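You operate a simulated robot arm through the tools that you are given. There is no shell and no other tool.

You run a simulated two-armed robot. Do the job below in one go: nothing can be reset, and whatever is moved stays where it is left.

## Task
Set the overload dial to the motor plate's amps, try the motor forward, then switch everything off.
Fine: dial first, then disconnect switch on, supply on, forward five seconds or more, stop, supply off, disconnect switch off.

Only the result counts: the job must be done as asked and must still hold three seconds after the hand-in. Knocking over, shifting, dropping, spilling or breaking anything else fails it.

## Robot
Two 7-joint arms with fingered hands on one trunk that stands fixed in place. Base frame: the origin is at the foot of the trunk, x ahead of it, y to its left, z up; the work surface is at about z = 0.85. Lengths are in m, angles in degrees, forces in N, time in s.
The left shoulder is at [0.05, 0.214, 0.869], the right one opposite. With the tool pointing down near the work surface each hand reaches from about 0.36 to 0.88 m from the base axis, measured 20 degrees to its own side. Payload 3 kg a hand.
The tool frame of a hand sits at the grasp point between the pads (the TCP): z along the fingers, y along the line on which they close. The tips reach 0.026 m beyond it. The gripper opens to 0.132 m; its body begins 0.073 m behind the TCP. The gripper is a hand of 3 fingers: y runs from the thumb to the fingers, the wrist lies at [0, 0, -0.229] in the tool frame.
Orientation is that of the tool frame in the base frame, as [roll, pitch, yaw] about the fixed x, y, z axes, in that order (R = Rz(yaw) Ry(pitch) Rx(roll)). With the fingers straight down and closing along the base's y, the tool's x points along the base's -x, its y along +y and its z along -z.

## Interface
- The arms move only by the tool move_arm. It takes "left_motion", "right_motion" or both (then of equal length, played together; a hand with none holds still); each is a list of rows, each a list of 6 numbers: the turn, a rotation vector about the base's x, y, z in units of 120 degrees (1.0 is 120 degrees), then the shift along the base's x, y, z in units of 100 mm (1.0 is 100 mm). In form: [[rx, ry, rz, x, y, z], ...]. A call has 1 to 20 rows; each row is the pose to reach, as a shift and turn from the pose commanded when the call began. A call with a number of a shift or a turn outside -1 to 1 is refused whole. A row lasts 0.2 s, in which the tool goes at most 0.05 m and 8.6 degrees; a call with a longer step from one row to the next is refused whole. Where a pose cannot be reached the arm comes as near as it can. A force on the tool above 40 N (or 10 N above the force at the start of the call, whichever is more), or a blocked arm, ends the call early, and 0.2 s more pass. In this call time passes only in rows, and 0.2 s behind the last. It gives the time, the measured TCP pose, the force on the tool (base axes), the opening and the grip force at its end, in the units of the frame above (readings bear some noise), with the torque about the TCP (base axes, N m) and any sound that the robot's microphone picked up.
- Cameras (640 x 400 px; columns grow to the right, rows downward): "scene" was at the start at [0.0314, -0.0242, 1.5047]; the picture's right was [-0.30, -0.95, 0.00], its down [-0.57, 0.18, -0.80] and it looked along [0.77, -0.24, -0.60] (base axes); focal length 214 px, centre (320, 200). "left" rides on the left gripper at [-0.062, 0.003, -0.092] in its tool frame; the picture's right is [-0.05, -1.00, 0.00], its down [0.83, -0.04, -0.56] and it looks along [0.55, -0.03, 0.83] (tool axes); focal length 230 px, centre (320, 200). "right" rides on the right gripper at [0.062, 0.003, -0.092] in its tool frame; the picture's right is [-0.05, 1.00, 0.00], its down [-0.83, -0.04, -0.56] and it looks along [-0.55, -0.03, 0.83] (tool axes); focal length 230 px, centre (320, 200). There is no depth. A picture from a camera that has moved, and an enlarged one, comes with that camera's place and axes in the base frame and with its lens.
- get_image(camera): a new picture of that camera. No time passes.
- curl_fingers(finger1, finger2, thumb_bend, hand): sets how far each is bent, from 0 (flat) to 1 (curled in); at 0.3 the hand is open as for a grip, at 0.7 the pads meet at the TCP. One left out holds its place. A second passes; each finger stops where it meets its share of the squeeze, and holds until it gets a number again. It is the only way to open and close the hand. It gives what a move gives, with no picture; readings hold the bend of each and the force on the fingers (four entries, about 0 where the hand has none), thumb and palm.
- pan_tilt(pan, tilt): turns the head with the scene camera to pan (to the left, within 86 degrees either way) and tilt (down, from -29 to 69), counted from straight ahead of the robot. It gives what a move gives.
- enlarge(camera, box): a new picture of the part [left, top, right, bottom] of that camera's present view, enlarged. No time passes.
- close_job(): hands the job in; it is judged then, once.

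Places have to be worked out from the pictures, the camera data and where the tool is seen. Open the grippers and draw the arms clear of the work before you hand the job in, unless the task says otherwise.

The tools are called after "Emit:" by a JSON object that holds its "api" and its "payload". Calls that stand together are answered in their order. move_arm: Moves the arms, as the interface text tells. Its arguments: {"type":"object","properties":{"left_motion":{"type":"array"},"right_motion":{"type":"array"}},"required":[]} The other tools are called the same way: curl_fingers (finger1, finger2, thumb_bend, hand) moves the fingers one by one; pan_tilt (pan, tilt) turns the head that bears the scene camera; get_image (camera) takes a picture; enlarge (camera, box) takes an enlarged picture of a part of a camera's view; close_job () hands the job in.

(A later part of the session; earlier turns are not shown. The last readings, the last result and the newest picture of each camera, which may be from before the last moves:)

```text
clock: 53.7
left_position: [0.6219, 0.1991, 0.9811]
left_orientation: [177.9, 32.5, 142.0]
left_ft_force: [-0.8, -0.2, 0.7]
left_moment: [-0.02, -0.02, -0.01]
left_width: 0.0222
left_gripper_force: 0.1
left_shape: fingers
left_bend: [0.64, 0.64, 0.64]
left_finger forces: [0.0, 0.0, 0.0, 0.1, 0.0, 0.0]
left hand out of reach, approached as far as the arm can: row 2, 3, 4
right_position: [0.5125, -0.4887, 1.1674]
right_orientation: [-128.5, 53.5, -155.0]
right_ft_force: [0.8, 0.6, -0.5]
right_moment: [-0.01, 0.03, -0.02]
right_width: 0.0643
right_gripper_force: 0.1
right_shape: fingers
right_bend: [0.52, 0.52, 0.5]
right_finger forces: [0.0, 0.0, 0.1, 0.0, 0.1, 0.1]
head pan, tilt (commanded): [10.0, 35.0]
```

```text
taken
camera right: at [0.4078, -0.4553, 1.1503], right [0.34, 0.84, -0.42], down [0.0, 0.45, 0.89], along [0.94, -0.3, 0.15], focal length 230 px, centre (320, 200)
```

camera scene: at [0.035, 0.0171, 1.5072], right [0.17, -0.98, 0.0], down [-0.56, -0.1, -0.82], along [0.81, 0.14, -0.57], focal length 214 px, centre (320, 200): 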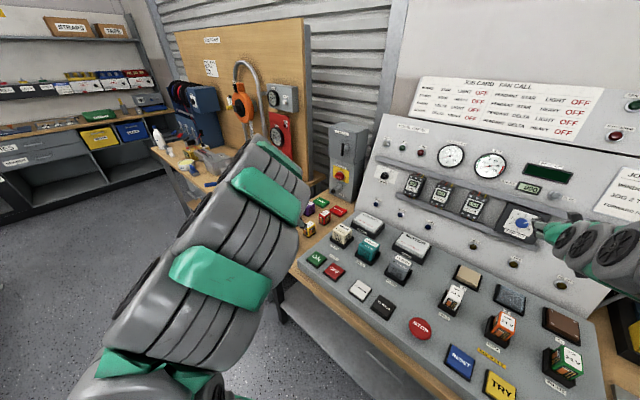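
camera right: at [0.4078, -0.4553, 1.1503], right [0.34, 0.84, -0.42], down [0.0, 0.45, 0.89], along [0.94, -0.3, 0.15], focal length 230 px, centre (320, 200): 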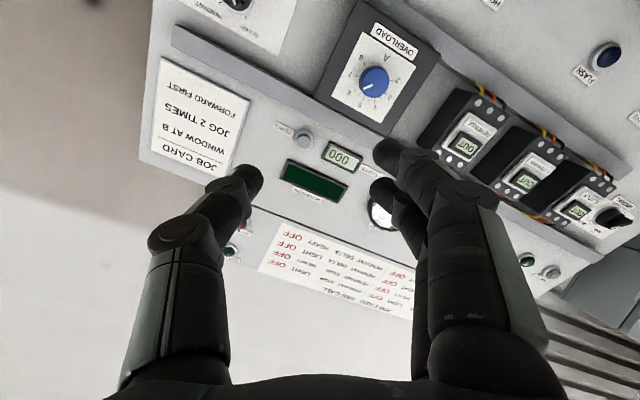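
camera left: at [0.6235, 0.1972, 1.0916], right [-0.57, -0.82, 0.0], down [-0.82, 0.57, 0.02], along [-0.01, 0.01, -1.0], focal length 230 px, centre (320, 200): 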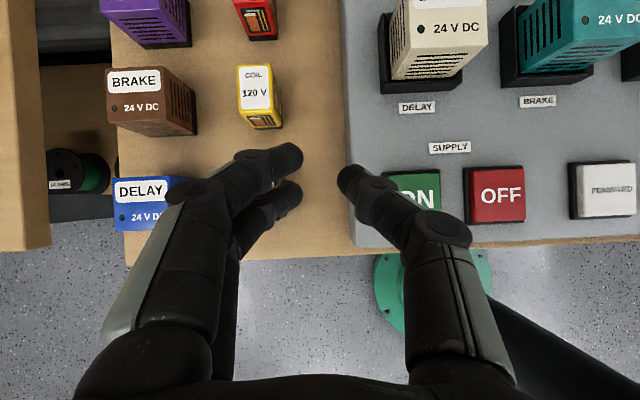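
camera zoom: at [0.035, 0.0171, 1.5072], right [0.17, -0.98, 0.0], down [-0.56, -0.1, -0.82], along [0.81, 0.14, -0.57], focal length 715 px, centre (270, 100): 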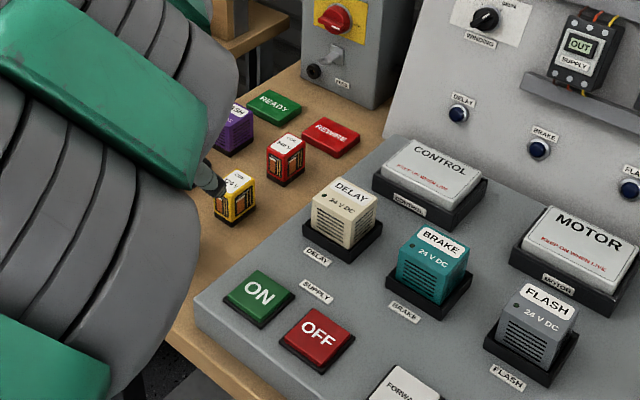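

The 24 V coil still sits where it was. I close the left fist and move it toward a hover over the ON button with the present forward tilt.

Emit:
{"api": "curl_fingers", "payload": {"hand": "left", "finger1": 0.74, "finger2": 0.74, "thumb_bend": 0.72}}

Emit:
{"api": "move_arm", "payload": {"left_motion": [[0, 0, 0, -0.15, -0.17, 0], [0, 0, 0, -0.3, -0.35, 0], [0, 0, 0, -0.45, -0.52, 0], [0, 0, 0, -0.6, -0.7, 0], [0, 0, 0, -0.6, -0.7, 0]]}}

Emit:
{"api": "get_image", "payload": {"camera": "left"}}

Emit:
{"api": "get_image", "payload": {"camera": "scene"}}

```text
clock: 54.7
left_position: [0.6227, 0.1985, 0.9801]
left_orientation: [177.9, 32.6, 142.0]
left_ft_force: [-1.0, 0.2, -0.3]
left_moment: [0.05, -0.02, 0.01]
left_width: 0.0001
left_gripper_force: 0.1
left_shape: fingers
left_bend: [0.73, 0.73, 0.71]
left_finger forces: [0.1, 0.1, 0.1, 0.0, 0.1, 0.0]
right_position: [0.5125, -0.4885, 1.167]
right_orientation: [-128.5, 53.5, -155.1]
right_ft_force: [0.0, 0.1, -0.1]
right_moment: [-0.02, -0.01, 0.0]
right_width: 0.0643
right_gripper_force: 0.0
right_shape: fingers
right_bend: [0.52, 0.52, 0.5]
right_finger forces: [0.1, 0.0, 0.0, 0.0, 0.0, 0.1]
head pan, tilt (commanded): [10.0, 35.0]
```

```text
clock: 55.9
left_position: [0.5644, 0.1291, 0.9815]
left_orientation: [177.7, 32.8, 141.5]
left_ft_force: [-0.5, -0.5, 0.2]
left_moment: [-0.01, -0.01, 0.01]
left_width: 0.0005
left_gripper_force: 0.1
left_shape: fingers
left_bend: [0.73, 0.73, 0.71]
left_finger forces: [0.0, 0.0, 0.0, 0.0, 0.0, 0.0]
right_position: [0.5122, -0.4888, 1.1672]
right_orientation: [-128.5, 53.6, -155.1]
right_ft_force: [0.2, -0.6, -0.2]
right_moment: [0.0, -0.02, 0.0]
right_width: 0.0641
right_gripper_force: 0.1
right_shape: fingers
right_bend: [0.52, 0.52, 0.5]
right_finger forces: [0.0, 0.0, 0.0, 0.0, 0.0, 0.0]
head pan, tilt (commanded): [10.0, 35.0]
```

```text
taken
camera left: at [0.5646, 0.1279, 1.0922], right [-0.57, -0.82, 0.0], down [-0.82, 0.57, 0.02], along [-0.01, 0.01, -1.0], focal length 230 px, centre (320, 200)
```

left: 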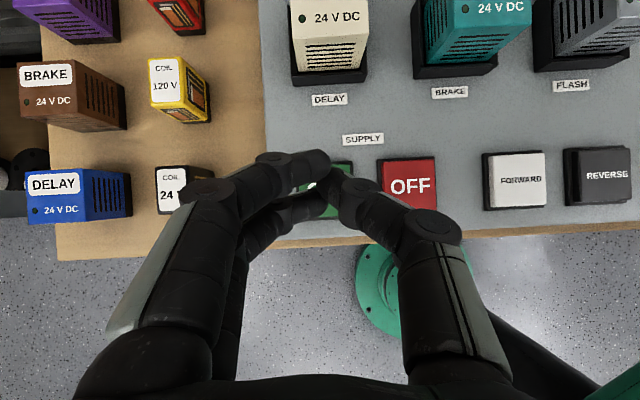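

```text
taken
camera scene: at [0.0349, 0.0171, 1.5072], right [0.17, -0.98, 0.0], down [-0.56, -0.1, -0.82], along [0.81, 0.14, -0.57], focal length 214 px, centre (320, 200)
```

scene: 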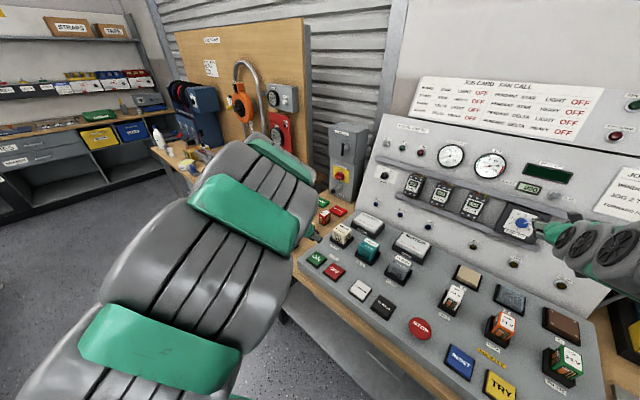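

All loose coils and relays stand undisturbed, and the fist tip is over ON (about (0.569, 0.122), top near z 0.85). I descend 80 mm first.

Emit:
{"api": "move_arm", "payload": {"left_motion": [[0, 0, 0, -0.02, 0, -0.2], [0, 0, 0, -0.04, 0, -0.4], [0, 0, 0, -0.06, 0, -0.6], [0, 0, 0, -0.06, 0, -0.8], [0, 0, 0, -0.06, 0, -0.8]]}}

Emit:
{"api": "get_image", "payload": {"camera": "left"}}

Emit:
{"api": "enlarge", "payload": {"camera": "scene", "box": [270, 200, 400, 300]}}

```text
clock: 57.1
left_position: [0.5571, 0.1272, 0.901]
left_orientation: [177.8, 32.6, 142.1]
left_ft_force: [0.1, -0.6, 0.0]
left_moment: [0.0, -0.02, 0.02]
left_width: 0.0004
left_gripper_force: 0.1
left_shape: fingers
left_bend: [0.73, 0.73, 0.71]
left_finger forces: [0.0, 0.0, 0.0, 0.0, 0.1, 0.0]
right_position: [0.5116, -0.4894, 1.1665]
right_orientation: [-128.5, 53.6, -155.0]
right_ft_force: [0.8, -0.1, -0.5]
right_moment: [-0.03, 0.04, -0.03]
right_width: 0.0642
right_gripper_force: 0.0
right_shape: fingers
right_bend: [0.52, 0.52, 0.5]
right_finger forces: [0.0, 0.0, 0.1, 0.0, 0.0, 0.0]
head pan, tilt (commanded): [10.0, 35.0]
```

```text
taken
camera left: at [0.5587, 0.1259, 1.0105], right [-0.56, -0.83, 0.0], down [-0.83, 0.56, 0.02], along [-0.01, 0.01, -1.0], focal length 230 px, centre (320, 200)
```

left: 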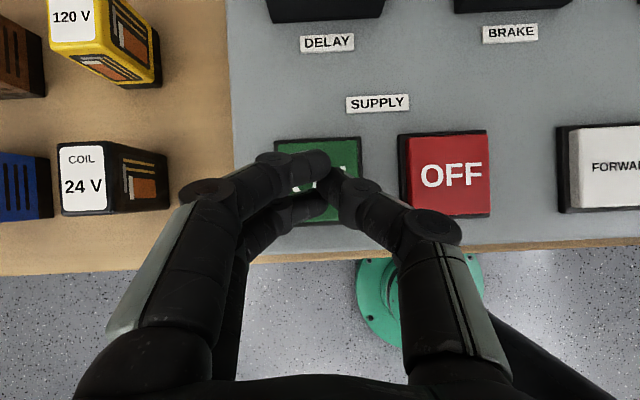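

```text
4.00 times, centred on (335, 250) of scene
camera zoom: at [0.0349, 0.0171, 1.5072], right [0.17, -0.98, 0.0], down [-0.56, -0.1, -0.82], along [0.81, 0.14, -0.57], focal length 858 px, centre (260, 0)
```

zoom: 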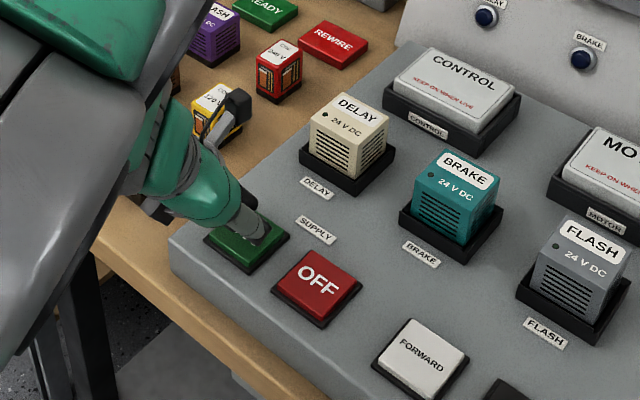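

The fist tip is right over the ON button (a plus for OFF clearance). I press down in small steps.

Emit:
{"api": "move_arm", "payload": {"left_motion": [[0, 0, 0, 0, 0, -0.08], [0, 0, 0, 0, 0, -0.14], [0, 0, 0, 0, 0, -0.19], [0, 0, 0, 0, 0, -0.22]]}}

Emit:
{"api": "enlarge", "payload": {"camera": "scene", "box": [370, 120, 530, 220]}}

Emit:
{"api": "enlarge", "payload": {"camera": "scene", "box": [300, 230, 360, 290]}}

```text
clock: 58.1
left_position: [0.5586, 0.1269, 0.8813]
left_orientation: [178.0, 32.7, 142.0]
left_ft_force: [5.1, 4.7, 19.5]
left_moment: [0.1, -0.06, -0.02]
left_width: 0.0002
left_gripper_force: 10.3
left_shape: fingers
left_bend: [0.73, 0.76, 0.71]
left_finger forces: [0.0, 19.9, 0.0, 0.0, 0.0, 0.1]
right_position: [0.511, -0.4886, 1.1669]
right_orientation: [-128.4, 53.6, -155.0]
right_ft_force: [-0.1, 0.4, -0.1]
right_moment: [0.02, 0.01, -0.01]
right_width: 0.0641
right_gripper_force: 0.1
right_shape: fingers
right_bend: [0.52, 0.52, 0.5]
right_finger forces: [0.1, 0.0, 0.0, 0.1, 0.0, 0.0]
head pan, tilt (commanded): [10.0, 35.0]
heard: click
```

```text
4.00 times, centred on (450, 170) of scene
camera zoom: at [0.0348, 0.0171, 1.5072], right [0.17, -0.98, 0.0], down [-0.56, -0.1, -0.82], along [0.81, 0.14, -0.57], focal length 858 px, centre (-200, 320)
```

zoom: 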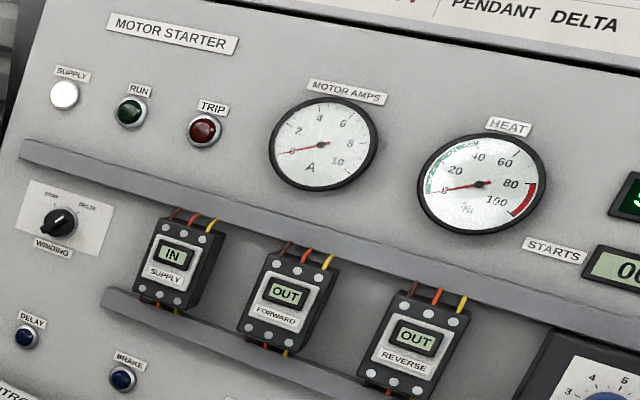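

```text
6.67 times, centred on (330, 260) of scene
camera zoom: at [0.0348, 0.0171, 1.5072], right [0.17, -0.98, 0.0], down [-0.56, -0.1, -0.82], along [0.81, 0.14, -0.57], focal length 1430 px, centre (253, -200)
```

zoom: 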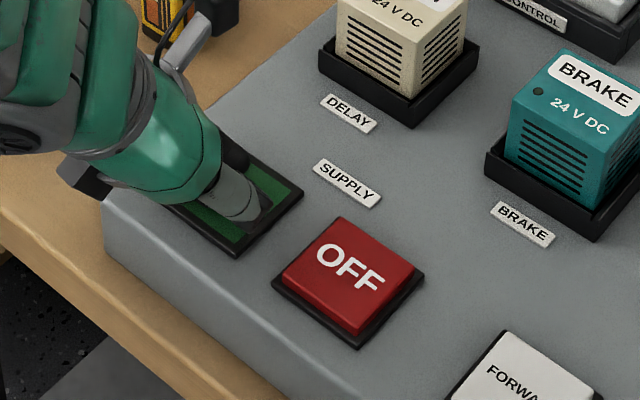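

Click heard: the SUPPLY lamp is lit and its contactor shows IN. I lift the left fist off and start returning the right hand to a downward attitude for FORWARD and STOP.

Emit:
{"api": "move_arm", "payload": {"left_motion": [[0, 0, 0, 0, 0, 0.25], [0, 0, 0, 0, 0, 0.5], [0, 0, 0, 0, 0.1, 0.75], [0, 0, 0, 0, 0.2, 1.0]], "right_motion": [[0.049, -0.0313, -0.0229, -0.2, 0.1, 0.1], [0.098, -0.0625, -0.0458, -0.4, 0.2, 0.2], [0.147, -0.0938, -0.0686, -0.6, 0.3, 0.2], [0.196, -0.125, -0.0915, -0.8, 0.4, 0.2]]}}

Emit:
{"api": "get_image", "payload": {"camera": "scene"}}

```text
clock: 59.1
left_position: [0.5587, 0.1476, 0.9797]
left_orientation: [178.0, 32.6, 142.1]
left_ft_force: [-0.1, 0.3, 0.9]
left_moment: [0.02, -0.01, -0.01]
left_width: 0.0001
left_gripper_force: 0.0
left_shape: fingers
left_bend: [0.73, 0.74, 0.71]
left_finger forces: [0.1, 0.1, 0.0, 0.0, 0.0, 0.0]
right_position: [0.4491, -0.4636, 1.2219]
right_orientation: [179.9, 68.3, 147.3]
right_ft_force: [-1.1, -0.2, 0.0]
right_moment: [0.01, 0.02, 0.01]
right_width: 0.064
right_gripper_force: 0.2
right_shape: fingers
right_bend: [0.52, 0.52, 0.5]
right_finger forces: [0.0, 0.0, 0.0, 0.1, 0.1, 0.0]
right hand out of reach, approached as far as the arm can: row 1, 2, 3, 4
head pan, tilt (commanded): [10.0, 35.0]
```

```text
taken
camera scene: at [0.0348, 0.0171, 1.5072], right [0.17, -0.98, 0.0], down [-0.56, -0.1, -0.82], along [0.81, 0.14, -0.57], focal length 214 px, centre (320, 200)
```

scene: 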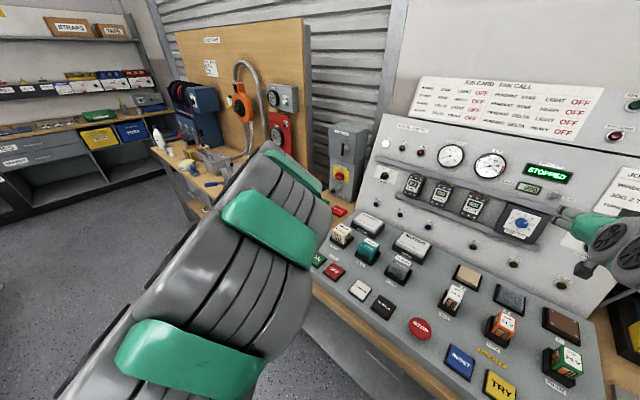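

The rotation display reads STOPPED and supply is live. I tilt the right hand back toward pointing down while bringing it toward the middle of the board.

Emit:
{"api": "move_arm", "payload": {"right_motion": [[0.0336, 0.0527, 0, -0.05, 0.15, 0], [0.0672, 0.1054, 0, -0.1, 0.3, 0], [0.1008, 0.1582, 0, -0.15, 0.45, 0], [0.1343, 0.2109, 0, -0.2, 0.6, 0], [0.1679, 0.2636, 0, -0.25, 0.8, 0], [0.2015, 0.3163, 0, -0.3, 1.0, 0]]}}

Emit:
{"api": "curl_fingers", "payload": {"hand": "right", "finger1": 0.74, "finger2": 0.74, "thumb_bend": 0.72}}

Emit:
{"api": "pan_tilt", "payload": {"pan": -25, "tilt": 45}}

Emit:
{"api": "get_image", "payload": {"camera": "scene"}}

Emit:
{"api": "get_image", "payload": {"camera": "right"}}

```text
clock: 60.5
left_position: [0.5592, 0.1485, 0.9794]
left_orientation: [178.0, 32.6, 142.0]
left_ft_force: [0.3, 0.0, -0.2]
left_moment: [0.01, 0.04, -0.04]
left_width: 0.0002
left_gripper_force: 0.0
left_shape: fingers
left_bend: [0.73, 0.74, 0.71]
left_finger forces: [0.0, 0.0, 0.0, 0.1, 0.0, 0.1]
right_position: [0.4187, -0.3597, 1.2198]
right_orientation: [180.0, 23.4, 147.6]
right_ft_force: [0.3, -0.5, -0.5]
right_moment: [0.03, 0.0, -0.01]
right_width: 0.0643
right_gripper_force: 0.1
right_shape: fingers
right_bend: [0.52, 0.52, 0.5]
right_finger forces: [0.0, 0.1, 0.0, 0.0, 0.0, 0.1]
head pan, tilt (commanded): [10.0, 35.0]
```

```text
clock: 61.5
left_position: [0.5576, 0.1471, 0.979]
left_orientation: [178.0, 32.7, 142.0]
left_ft_force: [0.5, 1.2, -0.5]
left_moment: [-0.02, 0.02, 0.02]
left_width: 0.0004
left_gripper_force: 0.0
left_shape: fingers
left_bend: [0.73, 0.74, 0.71]
left_finger forces: [0.0, 0.1, 0.1, 0.1, 0.1, 0.0]
right_position: [0.4199, -0.359, 1.2203]
right_orientation: [-179.9, 23.5, 147.6]
right_ft_force: [0.0, -0.2, -0.1]
right_moment: [-0.01, 0.01, -0.02]
right_width: 0.0003
right_gripper_force: 0.0
right_shape: fingers
right_bend: [0.73, 0.73, 0.71]
right_finger forces: [0.1, 0.0, 0.0, 0.0, 0.0, 0.1]
head pan, tilt (commanded): [10.0, 35.0]
```

```text
clock: 62.5
left_position: [0.5579, 0.1479, 0.9803]
left_orientation: [177.9, 32.7, 142.0]
left_ft_force: [0.5, 0.8, 0.3]
left_moment: [-0.03, 0.02, -0.04]
left_width: 0.0004
left_gripper_force: 0.1
left_shape: fingers
left_bend: [0.73, 0.74, 0.71]
left_finger forces: [0.0, 0.0, 0.0, 0.0, 0.1, 0.0]
right_position: [0.4192, -0.3609, 1.2195]
right_orientation: [179.9, 23.5, 147.6]
right_ft_force: [-0.1, -1.0, -0.5]
right_moment: [0.04, 0.03, -0.01]
right_width: 0.0004
right_gripper_force: 0.1
right_shape: fingers
right_bend: [0.73, 0.73, 0.71]
right_finger forces: [0.0, 0.0, 0.0, 0.0, 0.0, 0.0]
head pan, tilt (commanded): [-25.0, 45.0]
```

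```text
taken
camera scene: at [0.0219, -0.0325, 1.4924], right [-0.42, -0.91, 0.0], down [-0.64, 0.3, -0.71], along [0.64, -0.3, -0.71], focal length 214 px, centre (320, 200)
```

scene: 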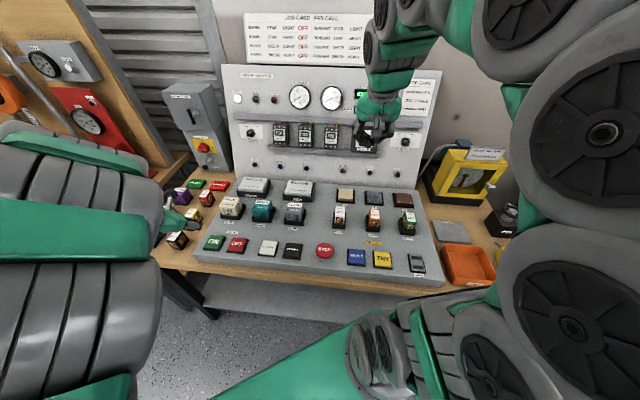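

```text
taken
camera right: at [0.3426, -0.3073, 1.2802], right [0.58, 0.82, 0.02], down [0.43, -0.33, 0.84], along [0.69, -0.47, -0.54], focal length 230 px, centre (320, 200)
```

right: 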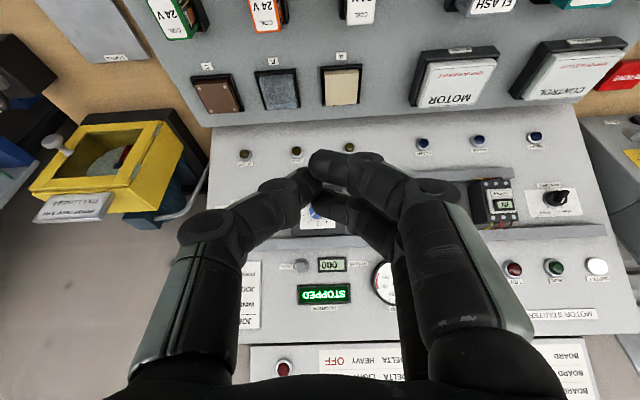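

FORWARD is at about (0.463, -0.045), STOP at (0.362, -0.209) and OFF at (0.521, 0.052). I bring the closed right fist toward FORWARD, and shift the left arm a bit aside for clearance.

Emit:
{"api": "move_arm", "payload": {"right_motion": [[0, 0, 0, 0.025, 0.25, -0.2], [0, 0, 0, 0.05, 0.5, -0.4], [0, 0, 0, 0.075, 0.75, -0.6], [0, 0, 0, 0.1, 1.0, -0.8]], "left_motion": [[0, 0, 0, 0, 0.1, 0], [0, 0, 0, 0, 0.2, 0], [0, 0, 0, 0, 0.3, 0], [0, 0, 0, 0, 0.4, 0]]}}

Emit:
{"api": "move_arm", "payload": {"right_motion": [[0, 0, 0, 0.025, 0.25, -0.2], [0, 0, 0, 0.05, 0.5, -0.4], [0, 0, 0, 0.075, 0.75, -0.6], [0, 0, 0, 0.1, 1.0, -0.8]]}}

Emit:
{"api": "get_image", "payload": {"camera": "scene"}}

Emit:
{"api": "get_image", "payload": {"camera": "right"}}

```text
clock: 63.5
left_position: [0.5586, 0.1863, 0.9781]
left_orientation: [178.1, 32.5, 142.0]
left_ft_force: [-0.2, -0.5, -0.2]
left_moment: [-0.04, 0.0, 0.01]
left_width: 0.0003
left_gripper_force: 0.1
left_shape: fingers
left_bend: [0.73, 0.74, 0.71]
left_finger forces: [0.0, 0.1, 0.0, 0.1, 0.1, 0.0]
right_position: [0.4303, -0.2593, 1.1396]
right_orientation: [-180.0, 23.5, 147.5]
right_ft_force: [-0.2, 0.6, -0.2]
right_moment: [-0.03, 0.0, -0.02]
right_width: 0.0004
right_gripper_force: 0.0
right_shape: fingers
right_bend: [0.73, 0.73, 0.71]
right_finger forces: [0.0, 0.0, 0.0, 0.0, 0.1, 0.0]
head pan, tilt (commanded): [-25.0, 45.0]
```

```text
clock: 64.5
left_position: [0.5577, 0.188, 0.9788]
left_orientation: [178.0, 32.6, 142.0]
left_ft_force: [-0.1, 0.1, 0.1]
left_moment: [-0.02, 0.01, 0.02]
left_width: 0.0004
left_gripper_force: 0.0
left_shape: fingers
left_bend: [0.73, 0.74, 0.71]
left_finger forces: [0.0, 0.0, 0.0, 0.0, 0.0, 0.1]
right_position: [0.4404, -0.1576, 1.0613]
right_orientation: [-180.0, 23.5, 147.6]
right_ft_force: [-0.3, -0.3, 0.4]
right_moment: [0.02, -0.03, -0.02]
right_width: 0.0004
right_gripper_force: 0.0
right_shape: fingers
right_bend: [0.73, 0.73, 0.71]
right_finger forces: [0.0, 0.1, 0.1, 0.0, 0.0, 0.1]
head pan, tilt (commanded): [-25.0, 45.0]
```

```text
taken
camera scene: at [0.0219, -0.0325, 1.4923], right [-0.42, -0.91, 0.0], down [-0.64, 0.3, -0.71], along [0.64, -0.3, -0.71], focal length 214 px, centre (320, 200)
```

scene: 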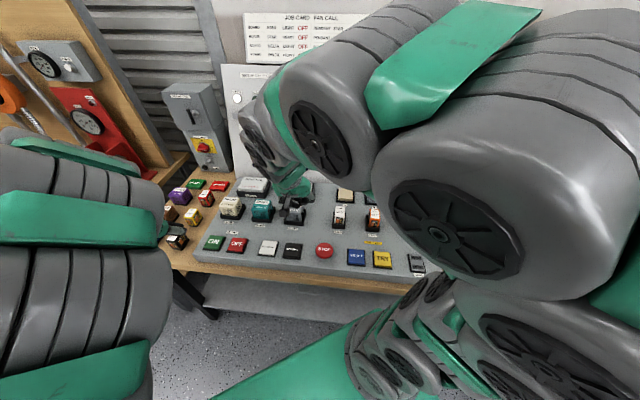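

```text
taken
camera right: at [0.3628, -0.1062, 1.1218], right [0.58, 0.82, 0.02], down [0.43, -0.33, 0.84], along [0.69, -0.47, -0.54], focal length 230 px, centre (320, 200)
```

right: 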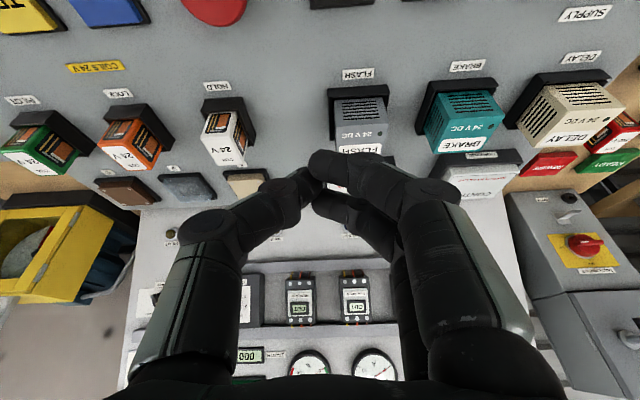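

The fist is free of the relays. I straighten the hand to point straight down while moving on toward FORWARD.

Emit:
{"api": "move_arm", "payload": {"right_motion": [[0.026, 0.041, 0, 0.05, 0.25, -0.1], [0.052, 0.082, 0, 0.1, 0.5, -0.2], [0.079, 0.124, 0, 0.15, 0.75, -0.4], [0.105, 0.1653, 0, 0.2, 1.0, -0.6], [0.105, 0.1653, 0, 0.2, 1.0, -0.6]]}}

Emit:
{"api": "get_image", "payload": {"camera": "scene"}}

Emit:
{"api": "get_image", "payload": {"camera": "right"}}

Emit:
{"api": "get_image", "payload": {"camera": "left"}}

```text
clock: 65.7
left_position: [0.5584, 0.1879, 0.9785]
left_orientation: [178.0, 32.8, 142.0]
left_ft_force: [0.5, -0.4, -0.3]
left_moment: [0.01, 0.02, 0.0]
left_width: 0.0004
left_gripper_force: 0.0
left_shape: fingers
left_bend: [0.73, 0.74, 0.71]
left_finger forces: [0.0, 0.1, 0.1, 0.0, 0.0, 0.1]
right_position: [0.4603, -0.0576, 0.9998]
right_orientation: [179.9, -0.1, 147.6]
right_ft_force: [0.0, 0.6, 0.4]
right_moment: [0.02, 0.02, -0.04]
right_width: 0.0006
right_gripper_force: 0.0
right_shape: fingers
right_bend: [0.73, 0.73, 0.71]
right_finger forces: [0.0, 0.1, 0.0, 0.0, 0.0, 0.0]
head pan, tilt (commanded): [-25.0, 45.0]
```

```text
taken
camera scene: at [0.0219, -0.0326, 1.4923], right [-0.42, -0.91, 0.0], down [-0.64, 0.3, -0.71], along [0.64, -0.3, -0.71], focal length 214 px, centre (320, 200)
```

scene: 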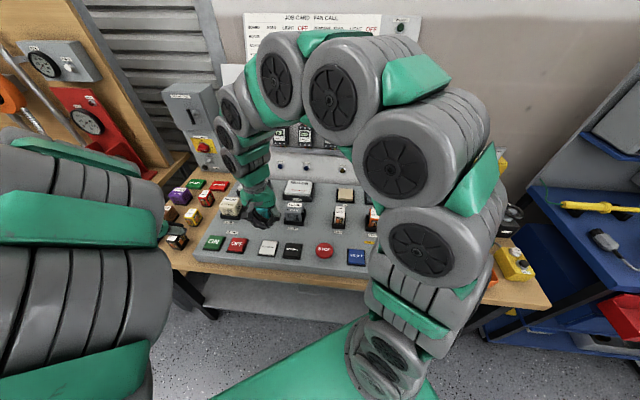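

```text
taken
camera right: at [0.4099, -0.0222, 1.0917], right [0.58, 0.82, 0.0], down [0.68, -0.48, 0.55], along [0.45, -0.32, -0.83], focal length 230 px, centre (320, 200)
```

right: 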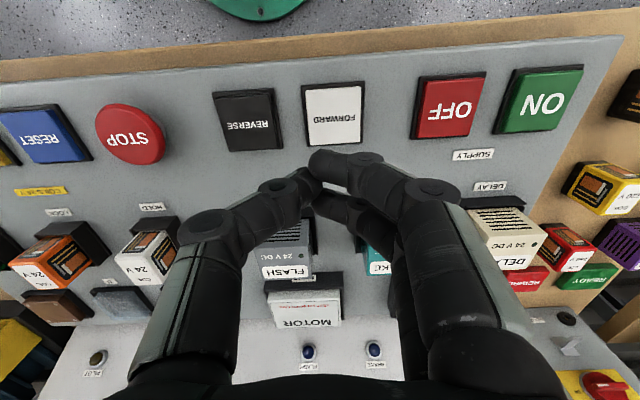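

```text
taken
camera left: at [0.5594, 0.1865, 1.0892], right [-0.56, -0.83, 0.0], down [-0.82, 0.56, 0.02], along [-0.01, 0.01, -1.0], focal length 230 px, centre (320, 200)
```

left: 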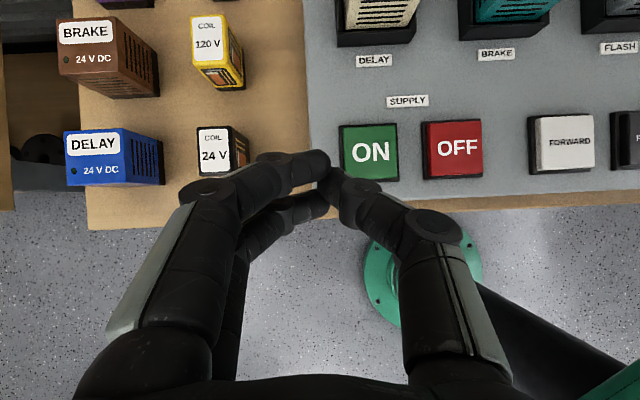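

FORWARD lies about 15 mm further in +y. I correct and descend to just above it.

Emit:
{"api": "move_arm", "payload": {"right_motion": [[0, 0, 0, 0, 0.08, -0.2], [0, 0, 0, 0.005, 0.155, -0.4], [0, 0, 0, 0.005, 0.155, -0.6], [0, 0, 0, 0.005, 0.155, -0.8], [0, 0, 0, 0.005, 0.155, -0.8]]}}

Emit:
{"api": "get_image", "payload": {"camera": "right"}}

Emit:
{"api": "enlarge", "payload": {"camera": "scene", "box": [200, 180, 360, 280]}}

```text
clock: 66.9
left_position: [0.5585, 0.1889, 0.9787]
left_orientation: [177.9, 32.6, 142.0]
left_ft_force: [0.2, 0.3, 0.7]
left_moment: [-0.01, 0.02, -0.05]
left_width: 0.0006
left_gripper_force: 0.0
left_shape: fingers
left_bend: [0.73, 0.74, 0.71]
left_finger forces: [0.0, 0.0, 0.0, 0.0, 0.0, 0.1]
right_position: [0.4611, -0.046, 0.9194]
right_orientation: [179.9, 0.0, 147.6]
right_ft_force: [-0.2, -0.1, -0.7]
right_moment: [0.0, 0.02, 0.01]
right_width: 0.0003
right_gripper_force: 0.1
right_shape: fingers
right_bend: [0.73, 0.73, 0.71]
right_finger forces: [0.0, 0.0, 0.0, 0.0, 0.0, 0.0]
head pan, tilt (commanded): [-25.0, 45.0]
```

```text
taken
camera right: at [0.4101, -0.0102, 1.0133], right [0.58, 0.82, 0.0], down [0.68, -0.48, 0.56], along [0.45, -0.32, -0.83], focal length 230 px, centre (320, 200)
```

right: 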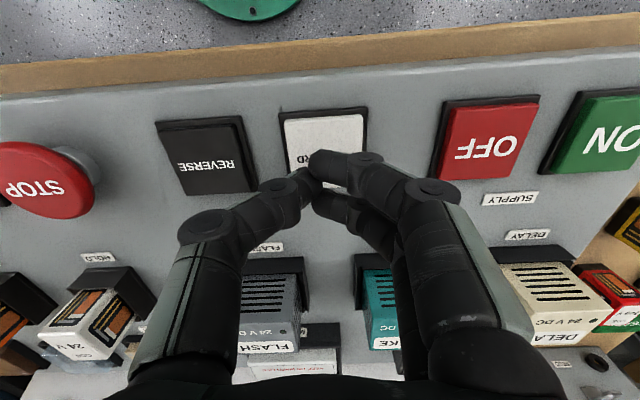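

```text
4.00 times, centred on (280, 230) of scene
camera zoom: at [0.0219, -0.0326, 1.4923], right [-0.42, -0.91, 0.0], down [-0.64, 0.3, -0.71], along [0.64, -0.3, -0.71], focal length 858 px, centre (480, 80)
```

zoom: 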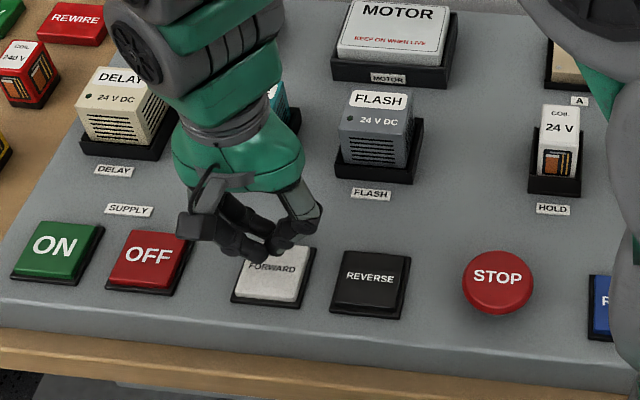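

The fist is centred over FORWARD, about 27 mm above. I press it in small steps.

Emit:
{"api": "move_arm", "payload": {"right_motion": [[0, 0, 0, 0, 0, -0.15], [0, 0, 0, 0, 0, -0.22], [0, 0, 0, 0, 0, -0.28], [0, 0, 0, 0, 0, -0.32], [0, 0, 0, 0, 0, -0.35]]}}

Emit:
{"api": "get_image", "payload": {"camera": "right"}}

```text
clock: 68.1
left_position: [0.5592, 0.1876, 0.9797]
left_orientation: [178.0, 32.7, 142.0]
left_ft_force: [0.7, -0.1, 0.4]
left_moment: [0.0, -0.03, 0.01]
left_width: 0.0001
left_gripper_force: 0.1
left_shape: fingers
left_bend: [0.73, 0.74, 0.71]
left_finger forces: [0.0, 0.0, 0.0, 0.0, 0.1, 0.0]
right_position: [0.46, -0.0446, 0.8861]
right_orientation: [180.0, 0.0, 147.5]
right_ft_force: [0.7, -0.7, 1.7]
right_moment: [-0.03, 0.04, 0.01]
right_width: 0.0
right_gripper_force: 1.4
right_shape: fingers
right_bend: [0.73, 0.73, 0.71]
right_finger forces: [0.0, 0.1, 0.0, 0.0, 3.9, 0.0]
head pan, tilt (commanded): [-25.0, 45.0]
heard: click
```

```text
taken
camera right: at [0.41, -0.0094, 0.9784], right [0.58, 0.82, 0.0], down [0.68, -0.48, 0.56], along [0.45, -0.32, -0.83], focal length 230 px, centre (320, 200)
```

right: 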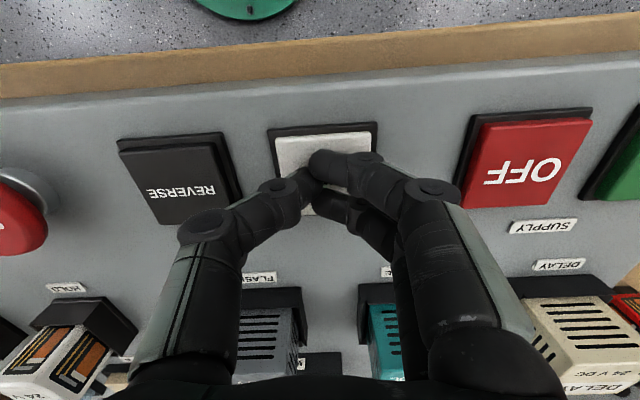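

Click heard with light contact. I lift the fist and look at the indicators to see whether the motor runs and latches.

Emit:
{"api": "move_arm", "payload": {"right_motion": [[0, 0, 0, 0, 0, 0.25], [0, 0, 0, -0.1, -0.1, 0.5], [0, 0, 0, -0.2, -0.3, 0.75], [0, 0, 0, -0.3, -0.5, 0.9]]}}

Emit:
{"api": "get_image", "payload": {"camera": "right"}}

Emit:
{"api": "get_image", "payload": {"camera": "scene"}}

```text
clock: 69.1
left_position: [0.5587, 0.189, 0.9781]
left_orientation: [178.0, 32.6, 141.9]
left_ft_force: [0.3, 0.2, 0.4]
left_moment: [0.0, 0.06, 0.05]
left_width: 0.0004
left_gripper_force: 0.2
left_shape: fingers
left_bend: [0.73, 0.74, 0.71]
left_finger forces: [0.0, 0.1, 0.0, 0.1, 0.0, 0.0]
right_position: [0.4301, -0.0958, 0.9754]
right_orientation: [-179.8, -0.1, 147.6]
right_ft_force: [-0.1, -1.6, 0.7]
right_moment: [0.0, 0.0, 0.0]
right_width: 0.0001
right_gripper_force: 0.1
right_shape: fingers
right_bend: [0.73, 0.73, 0.71]
right_finger forces: [0.0, 0.1, 0.0, 0.1, 0.1, 0.0]
head pan, tilt (commanded): [-25.0, 45.0]
```

```text
taken
camera right: at [0.3793, -0.06, 1.0692], right [0.58, 0.82, 0.0], down [0.68, -0.48, 0.55], along [0.45, -0.32, -0.83], focal length 230 px, centre (320, 200)
```

right: 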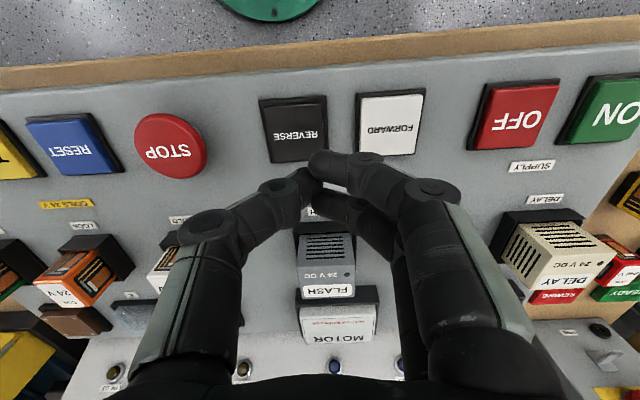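

```text
taken
camera scene: at [0.0219, -0.0326, 1.4923], right [-0.42, -0.91, 0.0], down [-0.64, 0.3, -0.71], along [0.64, -0.3, -0.71], focal length 214 px, centre (320, 200)
```

scene: 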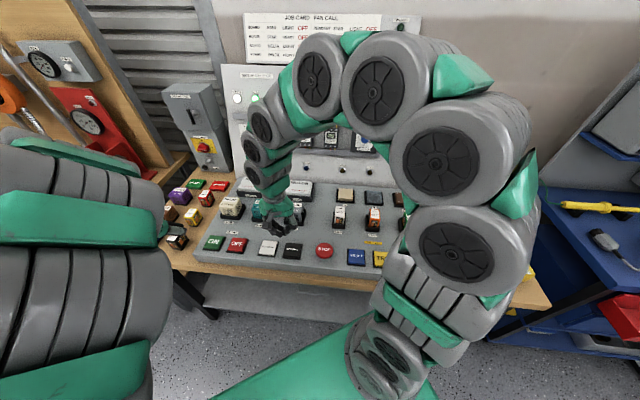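

The RUN lamp and contactors should be partly visible past the arm. I zoom in on them.

Emit:
{"api": "enlarge", "payload": {"camera": "scene", "box": [220, 60, 400, 180]}}

```text
3.33 times, centred on (310, 120) of scene
camera zoom: at [0.0219, -0.0326, 1.4923], right [-0.42, -0.91, 0.0], down [-0.64, 0.3, -0.71], along [0.64, -0.3, -0.71], focal length 715 px, centre (353, 467)
```

zoom: 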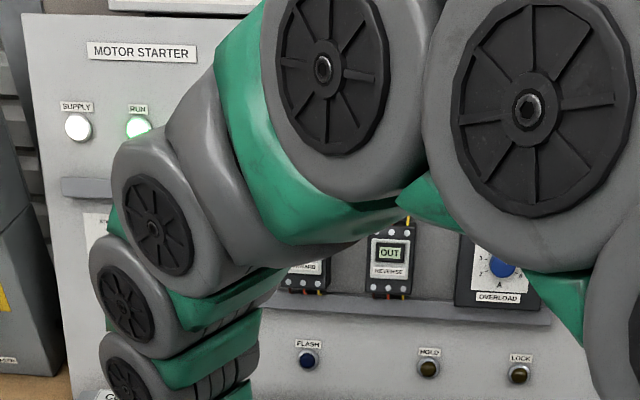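

RUN is lit and stays latched since about t = 68 s. I carry the right fist over toward STOP while the motor runs.

Emit:
{"api": "move_arm", "payload": {"right_motion": [[0, 0, 0, -0.16, -0.25, 0], [0, 0, 0, -0.32, -0.5, 0], [0, 0, 0, -0.49, -0.75, 0], [0, 0, 0, -0.66, -1.0, 0], [0, 0, 0, -0.66, -1.0, 0]]}}

Emit:
{"api": "get_image", "payload": {"camera": "right"}}

Emit:
{"api": "enlarge", "payload": {"camera": "scene", "box": [220, 60, 460, 220]}}

```text
clock: 70.3
left_position: [0.5584, 0.1876, 0.9785]
left_orientation: [178.0, 32.6, 142.0]
left_ft_force: [-0.2, -0.1, -0.3]
left_moment: [0.01, 0.02, -0.01]
left_width: 0.0003
left_gripper_force: 0.0
left_shape: fingers
left_bend: [0.73, 0.74, 0.71]
left_finger forces: [0.0, 0.0, 0.0, 0.0, 0.0, 0.1]
right_position: [0.3658, -0.1971, 0.9748]
right_orientation: [-179.9, 0.0, 147.5]
right_ft_force: [-0.4, 0.4, 0.4]
right_moment: [-0.01, 0.01, -0.02]
right_width: 0.0002
right_gripper_force: 0.0
right_shape: fingers
right_bend: [0.73, 0.73, 0.71]
right_finger forces: [0.1, 0.1, 0.0, 0.1, 0.0, 0.0]
head pan, tilt (commanded): [-25.0, 45.0]
```

```text
taken
camera right: at [0.3154, -0.1615, 1.0669], right [0.58, 0.82, 0.0], down [0.68, -0.48, 0.56], along [0.45, -0.32, -0.83], focal length 230 px, centre (320, 200)
```

right: 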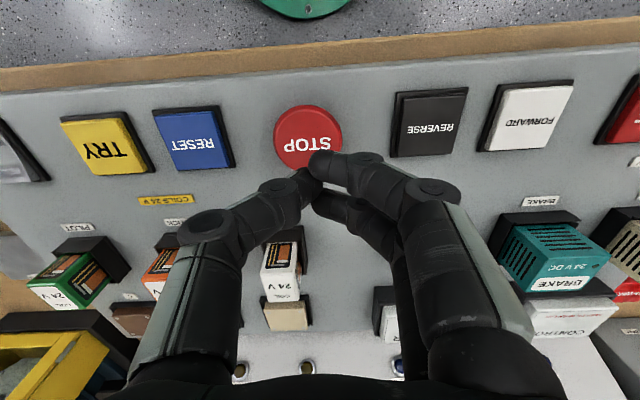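

```text
2.50 times, centred on (340, 140) of scene
camera zoom: at [0.0219, -0.0326, 1.4923], right [-0.42, -0.91, 0.0], down [-0.64, 0.3, -0.71], along [0.64, -0.3, -0.71], focal length 536 px, centre (270, 350)
```

zoom: 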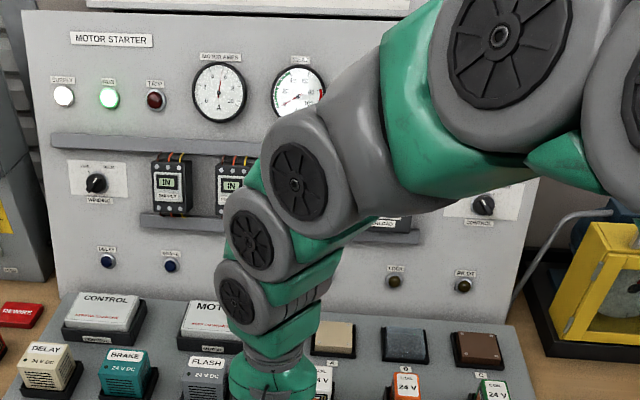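

RUN lamp on, FORWARD contactor IN, about 5 A. STOP lies 10 mm from the fist axis; I centre, descend to a close hover and wait so the forward run exceeds five seconds comfortably.

Emit:
{"api": "move_arm", "payload": {"right_motion": [[0, 0, 0, -0.03, -0.04, -0.15], [0, 0, 0, -0.06, -0.08, -0.3], [0, 0, 0, -0.06, -0.08, -0.4], [0, 0, 0, -0.06, -0.08, -0.4], [0, 0, 0, -0.06, -0.08, -0.4], [0, 0, 0, -0.06, -0.08, -0.4], [0, 0, 0, -0.06, -0.08, -0.4], [0, 0, 0, -0.06, -0.08, -0.4], [0, 0, 0, -0.06, -0.08, -0.4], [0, 0, 0, -0.06, -0.08, -0.4], [0, 0, 0, -0.06, -0.08, -0.4], [0, 0, 0, -0.06, -0.08, -0.4], [0, 0, 0, -0.06, -0.08, -0.4], [0, 0, 0, -0.06, -0.08, -0.4], [0, 0, 0, -0.06, -0.08, -0.4], [0, 0, 0, -0.06, -0.08, -0.4], [0, 0, 0, -0.06, -0.08, -0.4], [0, 0, 0, -0.06, -0.08, -0.4]]}}

Emit:
{"api": "get_image", "payload": {"camera": "right"}}

Emit:
{"api": "enlarge", "payload": {"camera": "scene", "box": [220, 60, 460, 220]}}

Emit:
{"api": "enlarge", "payload": {"camera": "scene", "box": [260, 190, 420, 290]}}

```text
clock: 74.1
left_position: [0.557, 0.1883, 0.9794]
left_orientation: [177.9, 32.6, 142.1]
left_ft_force: [-0.9, 1.1, 0.8]
left_moment: [0.03, -0.02, -0.01]
left_width: 0.0006
left_gripper_force: 0.1
left_shape: fingers
left_bend: [0.73, 0.74, 0.71]
left_finger forces: [0.1, 0.0, 0.0, 0.0, 0.0, 0.0]
right_position: [0.3582, -0.2046, 0.9368]
right_orientation: [-179.9, 0.0, 147.6]
right_ft_force: [-0.5, -0.6, 0.1]
right_moment: [0.01, 0.02, -0.01]
right_width: 0.0001
right_gripper_force: 0.0
right_shape: fingers
right_bend: [0.73, 0.73, 0.71]
right_finger forces: [0.0, 0.1, 0.0, 0.0, 0.0, 0.1]
head pan, tilt (commanded): [-25.0, 45.0]
```

```text
taken
camera right: at [0.3079, -0.1683, 1.0286], right [0.58, 0.82, 0.0], down [0.68, -0.48, 0.56], along [0.45, -0.32, -0.83], focal length 230 px, centre (320, 200)
```

right: 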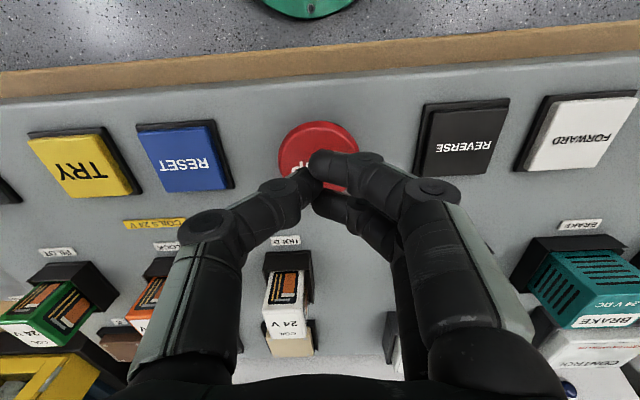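

```text
2.50 times, centred on (340, 140) of scene
camera zoom: at [0.0219, -0.0326, 1.4923], right [-0.42, -0.91, 0.0], down [-0.64, 0.3, -0.71], along [0.64, -0.3, -0.71], focal length 536 px, centre (270, 350)
```

zoom: 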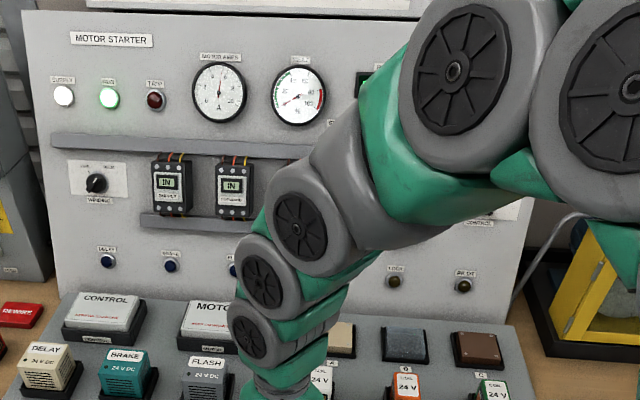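

```text
4.00 times, centred on (340, 240) of scene
camera zoom: at [0.0219, -0.0326, 1.4923], right [-0.42, -0.91, 0.0], down [-0.64, 0.3, -0.71], along [0.64, -0.3, -0.71], focal length 858 px, centre (240, 40)
```

zoom: 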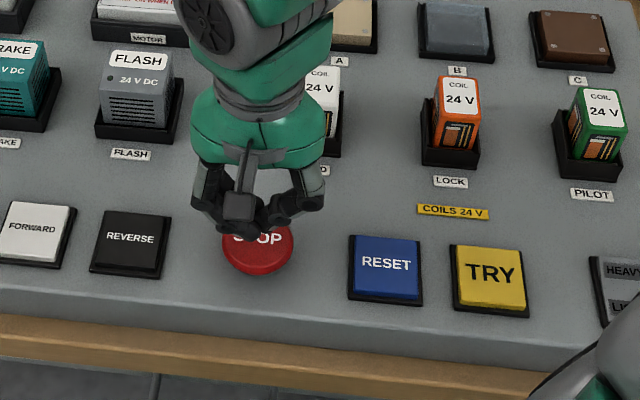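

Still running after more than 6 s, and the fist is centred over STOP. I press it in small steps.

Emit:
{"api": "move_arm", "payload": {"right_motion": [[0, 0, 0, 0, 0, -0.12], [0, 0, 0, 0, 0, -0.2], [0, 0, 0, 0, 0, -0.26], [0, 0, 0, 0, 0, -0.31], [0, 0, 0, 0, 0, -0.35]]}}

Emit:
{"api": "enlarge", "payload": {"camera": "scene", "box": [220, 60, 460, 220]}}

Emit:
{"api": "get_image", "payload": {"camera": "right"}}

```text
clock: 75.3
left_position: [0.5584, 0.1882, 0.9786]
left_orientation: [177.8, 32.6, 141.9]
left_ft_force: [-0.4, 0.7, -1.0]
left_moment: [-0.02, 0.0, 0.01]
left_width: 0.0003
left_gripper_force: 0.1
left_shape: fingers
left_bend: [0.73, 0.74, 0.71]
left_finger forces: [0.0, 0.1, 0.0, 0.0, 0.1, 0.0]
right_position: [0.3586, -0.2016, 0.9007]
right_orientation: [179.9, 0.1, 147.5]
right_ft_force: [-4.1, -6.5, 29.2]
right_moment: [-0.35, 0.25, -0.02]
right_width: 0.0
right_gripper_force: 16.1
right_shape: fingers
right_bend: [0.74, 0.74, 0.73]
right_finger forces: [0.0, 0.1, 0.0, 0.0, 31.3, 0.0]
head pan, tilt (commanded): [-25.0, 45.0]
heard: click
```

```text
2.50 times, centred on (340, 140) of scene
camera zoom: at [0.0216, -0.0326, 1.4923], right [-0.42, -0.91, 0.0], down [-0.64, 0.3, -0.71], along [0.64, -0.3, -0.71], focal length 536 px, centre (270, 350)
```

zoom: 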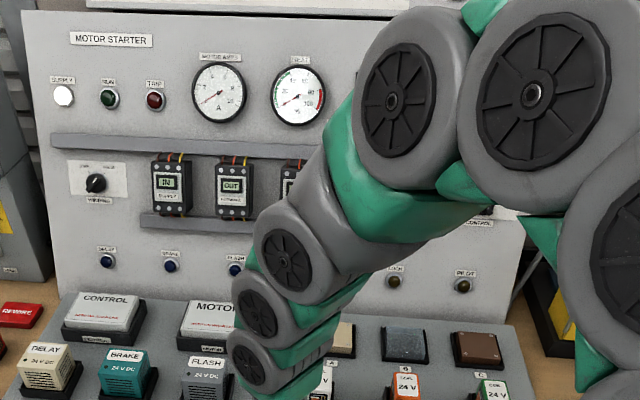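

```text
taken
camera right: at [0.3085, -0.1665, 0.9934], right [0.58, 0.81, 0.0], down [0.68, -0.48, 0.56], along [0.45, -0.32, -0.83], focal length 230 px, centre (320, 200)
```

right: 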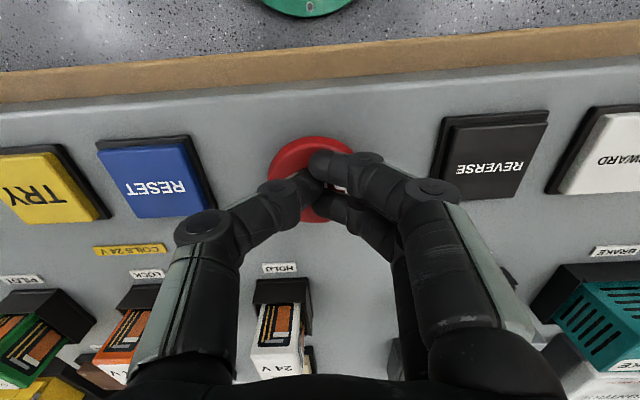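

Click: RUN is off, FORWARD shows OUT, amps at zero, supply still IN. I lift the right fist away and, at the same time, bring the left fist toward OFF.

Emit:
{"api": "move_arm", "payload": {"right_motion": [[0, 0, 0, 0, 0, 0.3], [0, 0, 0, 0, 0, 0.6], [0, 0, 0, 0, -0.2, 0.8], [0, 0, 0, 0, -0.5, 1.0], [0, 0, 0, 0, -0.8, 1.0]], "left_motion": [[0, 0, 0, -0.1, -0.25, 0], [0, 0, 0, -0.2, -0.5, 0], [0, 0, 0, -0.3, -0.75, 0], [0, 0, 0, -0.4, -1.0, 0], [0, 0, 0, -0.4, -1.0, 0]]}}

Emit:
{"api": "get_image", "payload": {"camera": "left"}}

Emit:
{"api": "get_image", "payload": {"camera": "scene"}}

```text
clock: 76.5
left_position: [0.5202, 0.0947, 0.9741]
left_orientation: [177.9, 32.6, 141.9]
left_ft_force: [-0.6, -0.2, 0.4]
left_moment: [0.02, -0.01, 0.0]
left_width: 0.0
left_gripper_force: 0.1
left_shape: fingers
left_bend: [0.73, 0.74, 0.71]
left_finger forces: [0.0, 0.0, 0.1, 0.0, 0.0, 0.0]
left hand out of reach, approached as far as the arm can: row 4, 5
right_position: [0.3593, -0.2839, 1.0012]
right_orientation: [180.0, 0.0, 147.6]
right_ft_force: [-0.9, 0.4, -0.2]
right_moment: [0.02, -0.01, 0.0]
right_width: 0.0
right_gripper_force: 0.1
right_shape: fingers
right_bend: [0.74, 0.74, 0.72]
right_finger forces: [0.0, 0.0, 0.0, 0.0, 0.0, 0.1]
head pan, tilt (commanded): [-25.0, 45.0]
```

```text
taken
camera left: at [0.522, 0.094, 1.0854], right [-0.57, -0.82, 0.0], down [-0.82, 0.56, 0.02], along [-0.01, 0.01, -1.0], focal length 230 px, centre (320, 200)
```

left: 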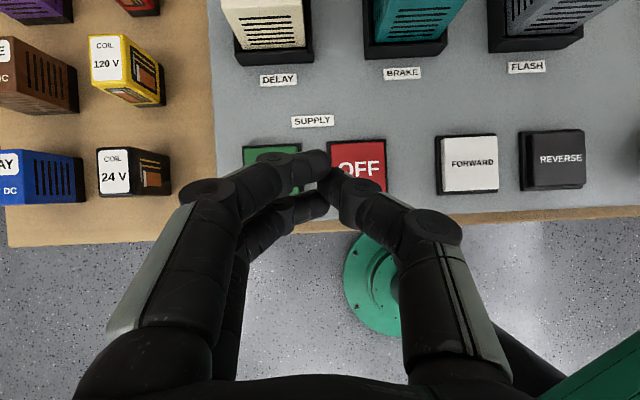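

```text
taken
camera scene: at [0.0219, -0.0327, 1.4923], right [-0.42, -0.91, 0.0], down [-0.64, 0.3, -0.71], along [0.64, -0.3, -0.71], focal length 214 px, centre (320, 200)
```

scene: 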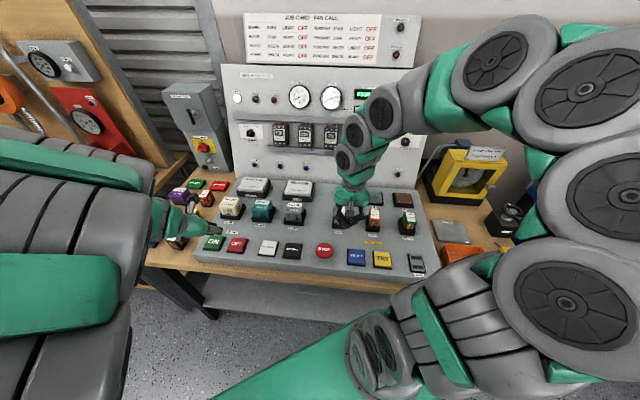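

OFF is about 35 mm further in -y, near the left wrist's limit. I tilt the left fist 12° more forward to relax the joint and move over OFF.

Emit:
{"api": "move_arm", "payload": {"left_motion": [[-0.031, -0.039, 0, -0.03, -0.08, -0.1], [-0.062, -0.079, 0, -0.06, -0.16, -0.2], [-0.062, -0.079, 0, -0.12, -0.32, -0.3], [-0.062, -0.079, 0, -0.12, -0.32, -0.3]]}}

Emit:
{"api": "get_image", "payload": {"camera": "left"}}

Emit:
{"api": "enlarge", "payload": {"camera": "scene", "box": [140, 170, 300, 270]}}

```text
clock: 77.5
left_position: [0.5271, 0.0679, 0.9634]
left_orientation: [178.3, 41.4, 140.5]
left_ft_force: [0.8, 0.5, 1.0]
left_moment: [0.01, 0.0, 0.01]
left_width: 0.0002
left_gripper_force: 0.0
left_shape: fingers
left_bend: [0.73, 0.74, 0.71]
left_finger forces: [0.0, 0.1, 0.0, 0.0, 0.0, 0.0]
left hand out of reach, approached as far as the arm can: row 2, 3, 4
right_position: [0.3589, -0.2837, 0.9997]
right_orientation: [179.9, 0.0, 147.6]
right_ft_force: [-0.2, 0.5, 0.4]
right_moment: [0.02, -0.03, -0.03]
right_width: 0.0
right_gripper_force: 0.0
right_shape: fingers
right_bend: [0.74, 0.74, 0.72]
right_finger forces: [0.0, 0.0, 0.1, 0.0, 0.0, 0.1]
head pan, tilt (commanded): [-25.0, 45.0]
```

```text
taken
camera left: at [0.5158, 0.0782, 1.0733], right [-0.59, -0.81, 0.01], down [-0.8, 0.58, -0.13], along [0.1, -0.09, -0.99], focal length 230 px, centre (320, 200)
```

left: 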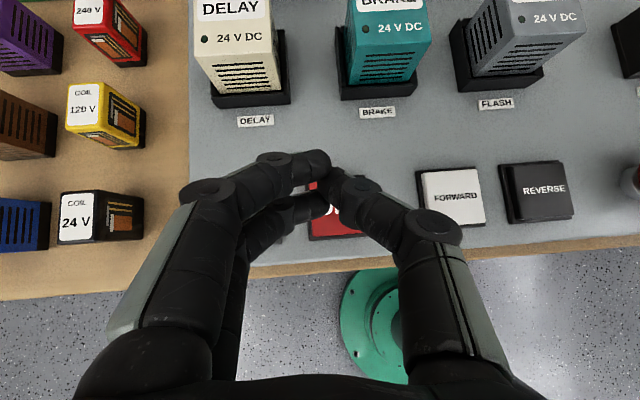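

```text
4.00 times, centred on (220, 220) of scene
camera zoom: at [0.022, -0.0324, 1.4923], right [-0.42, -0.91, 0.0], down [-0.64, 0.3, -0.71], along [0.64, -0.3, -0.71], focal length 858 px, centre (720, 120)
```

zoom: 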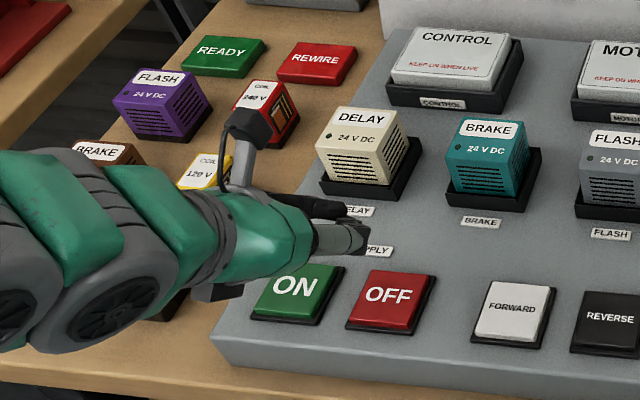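

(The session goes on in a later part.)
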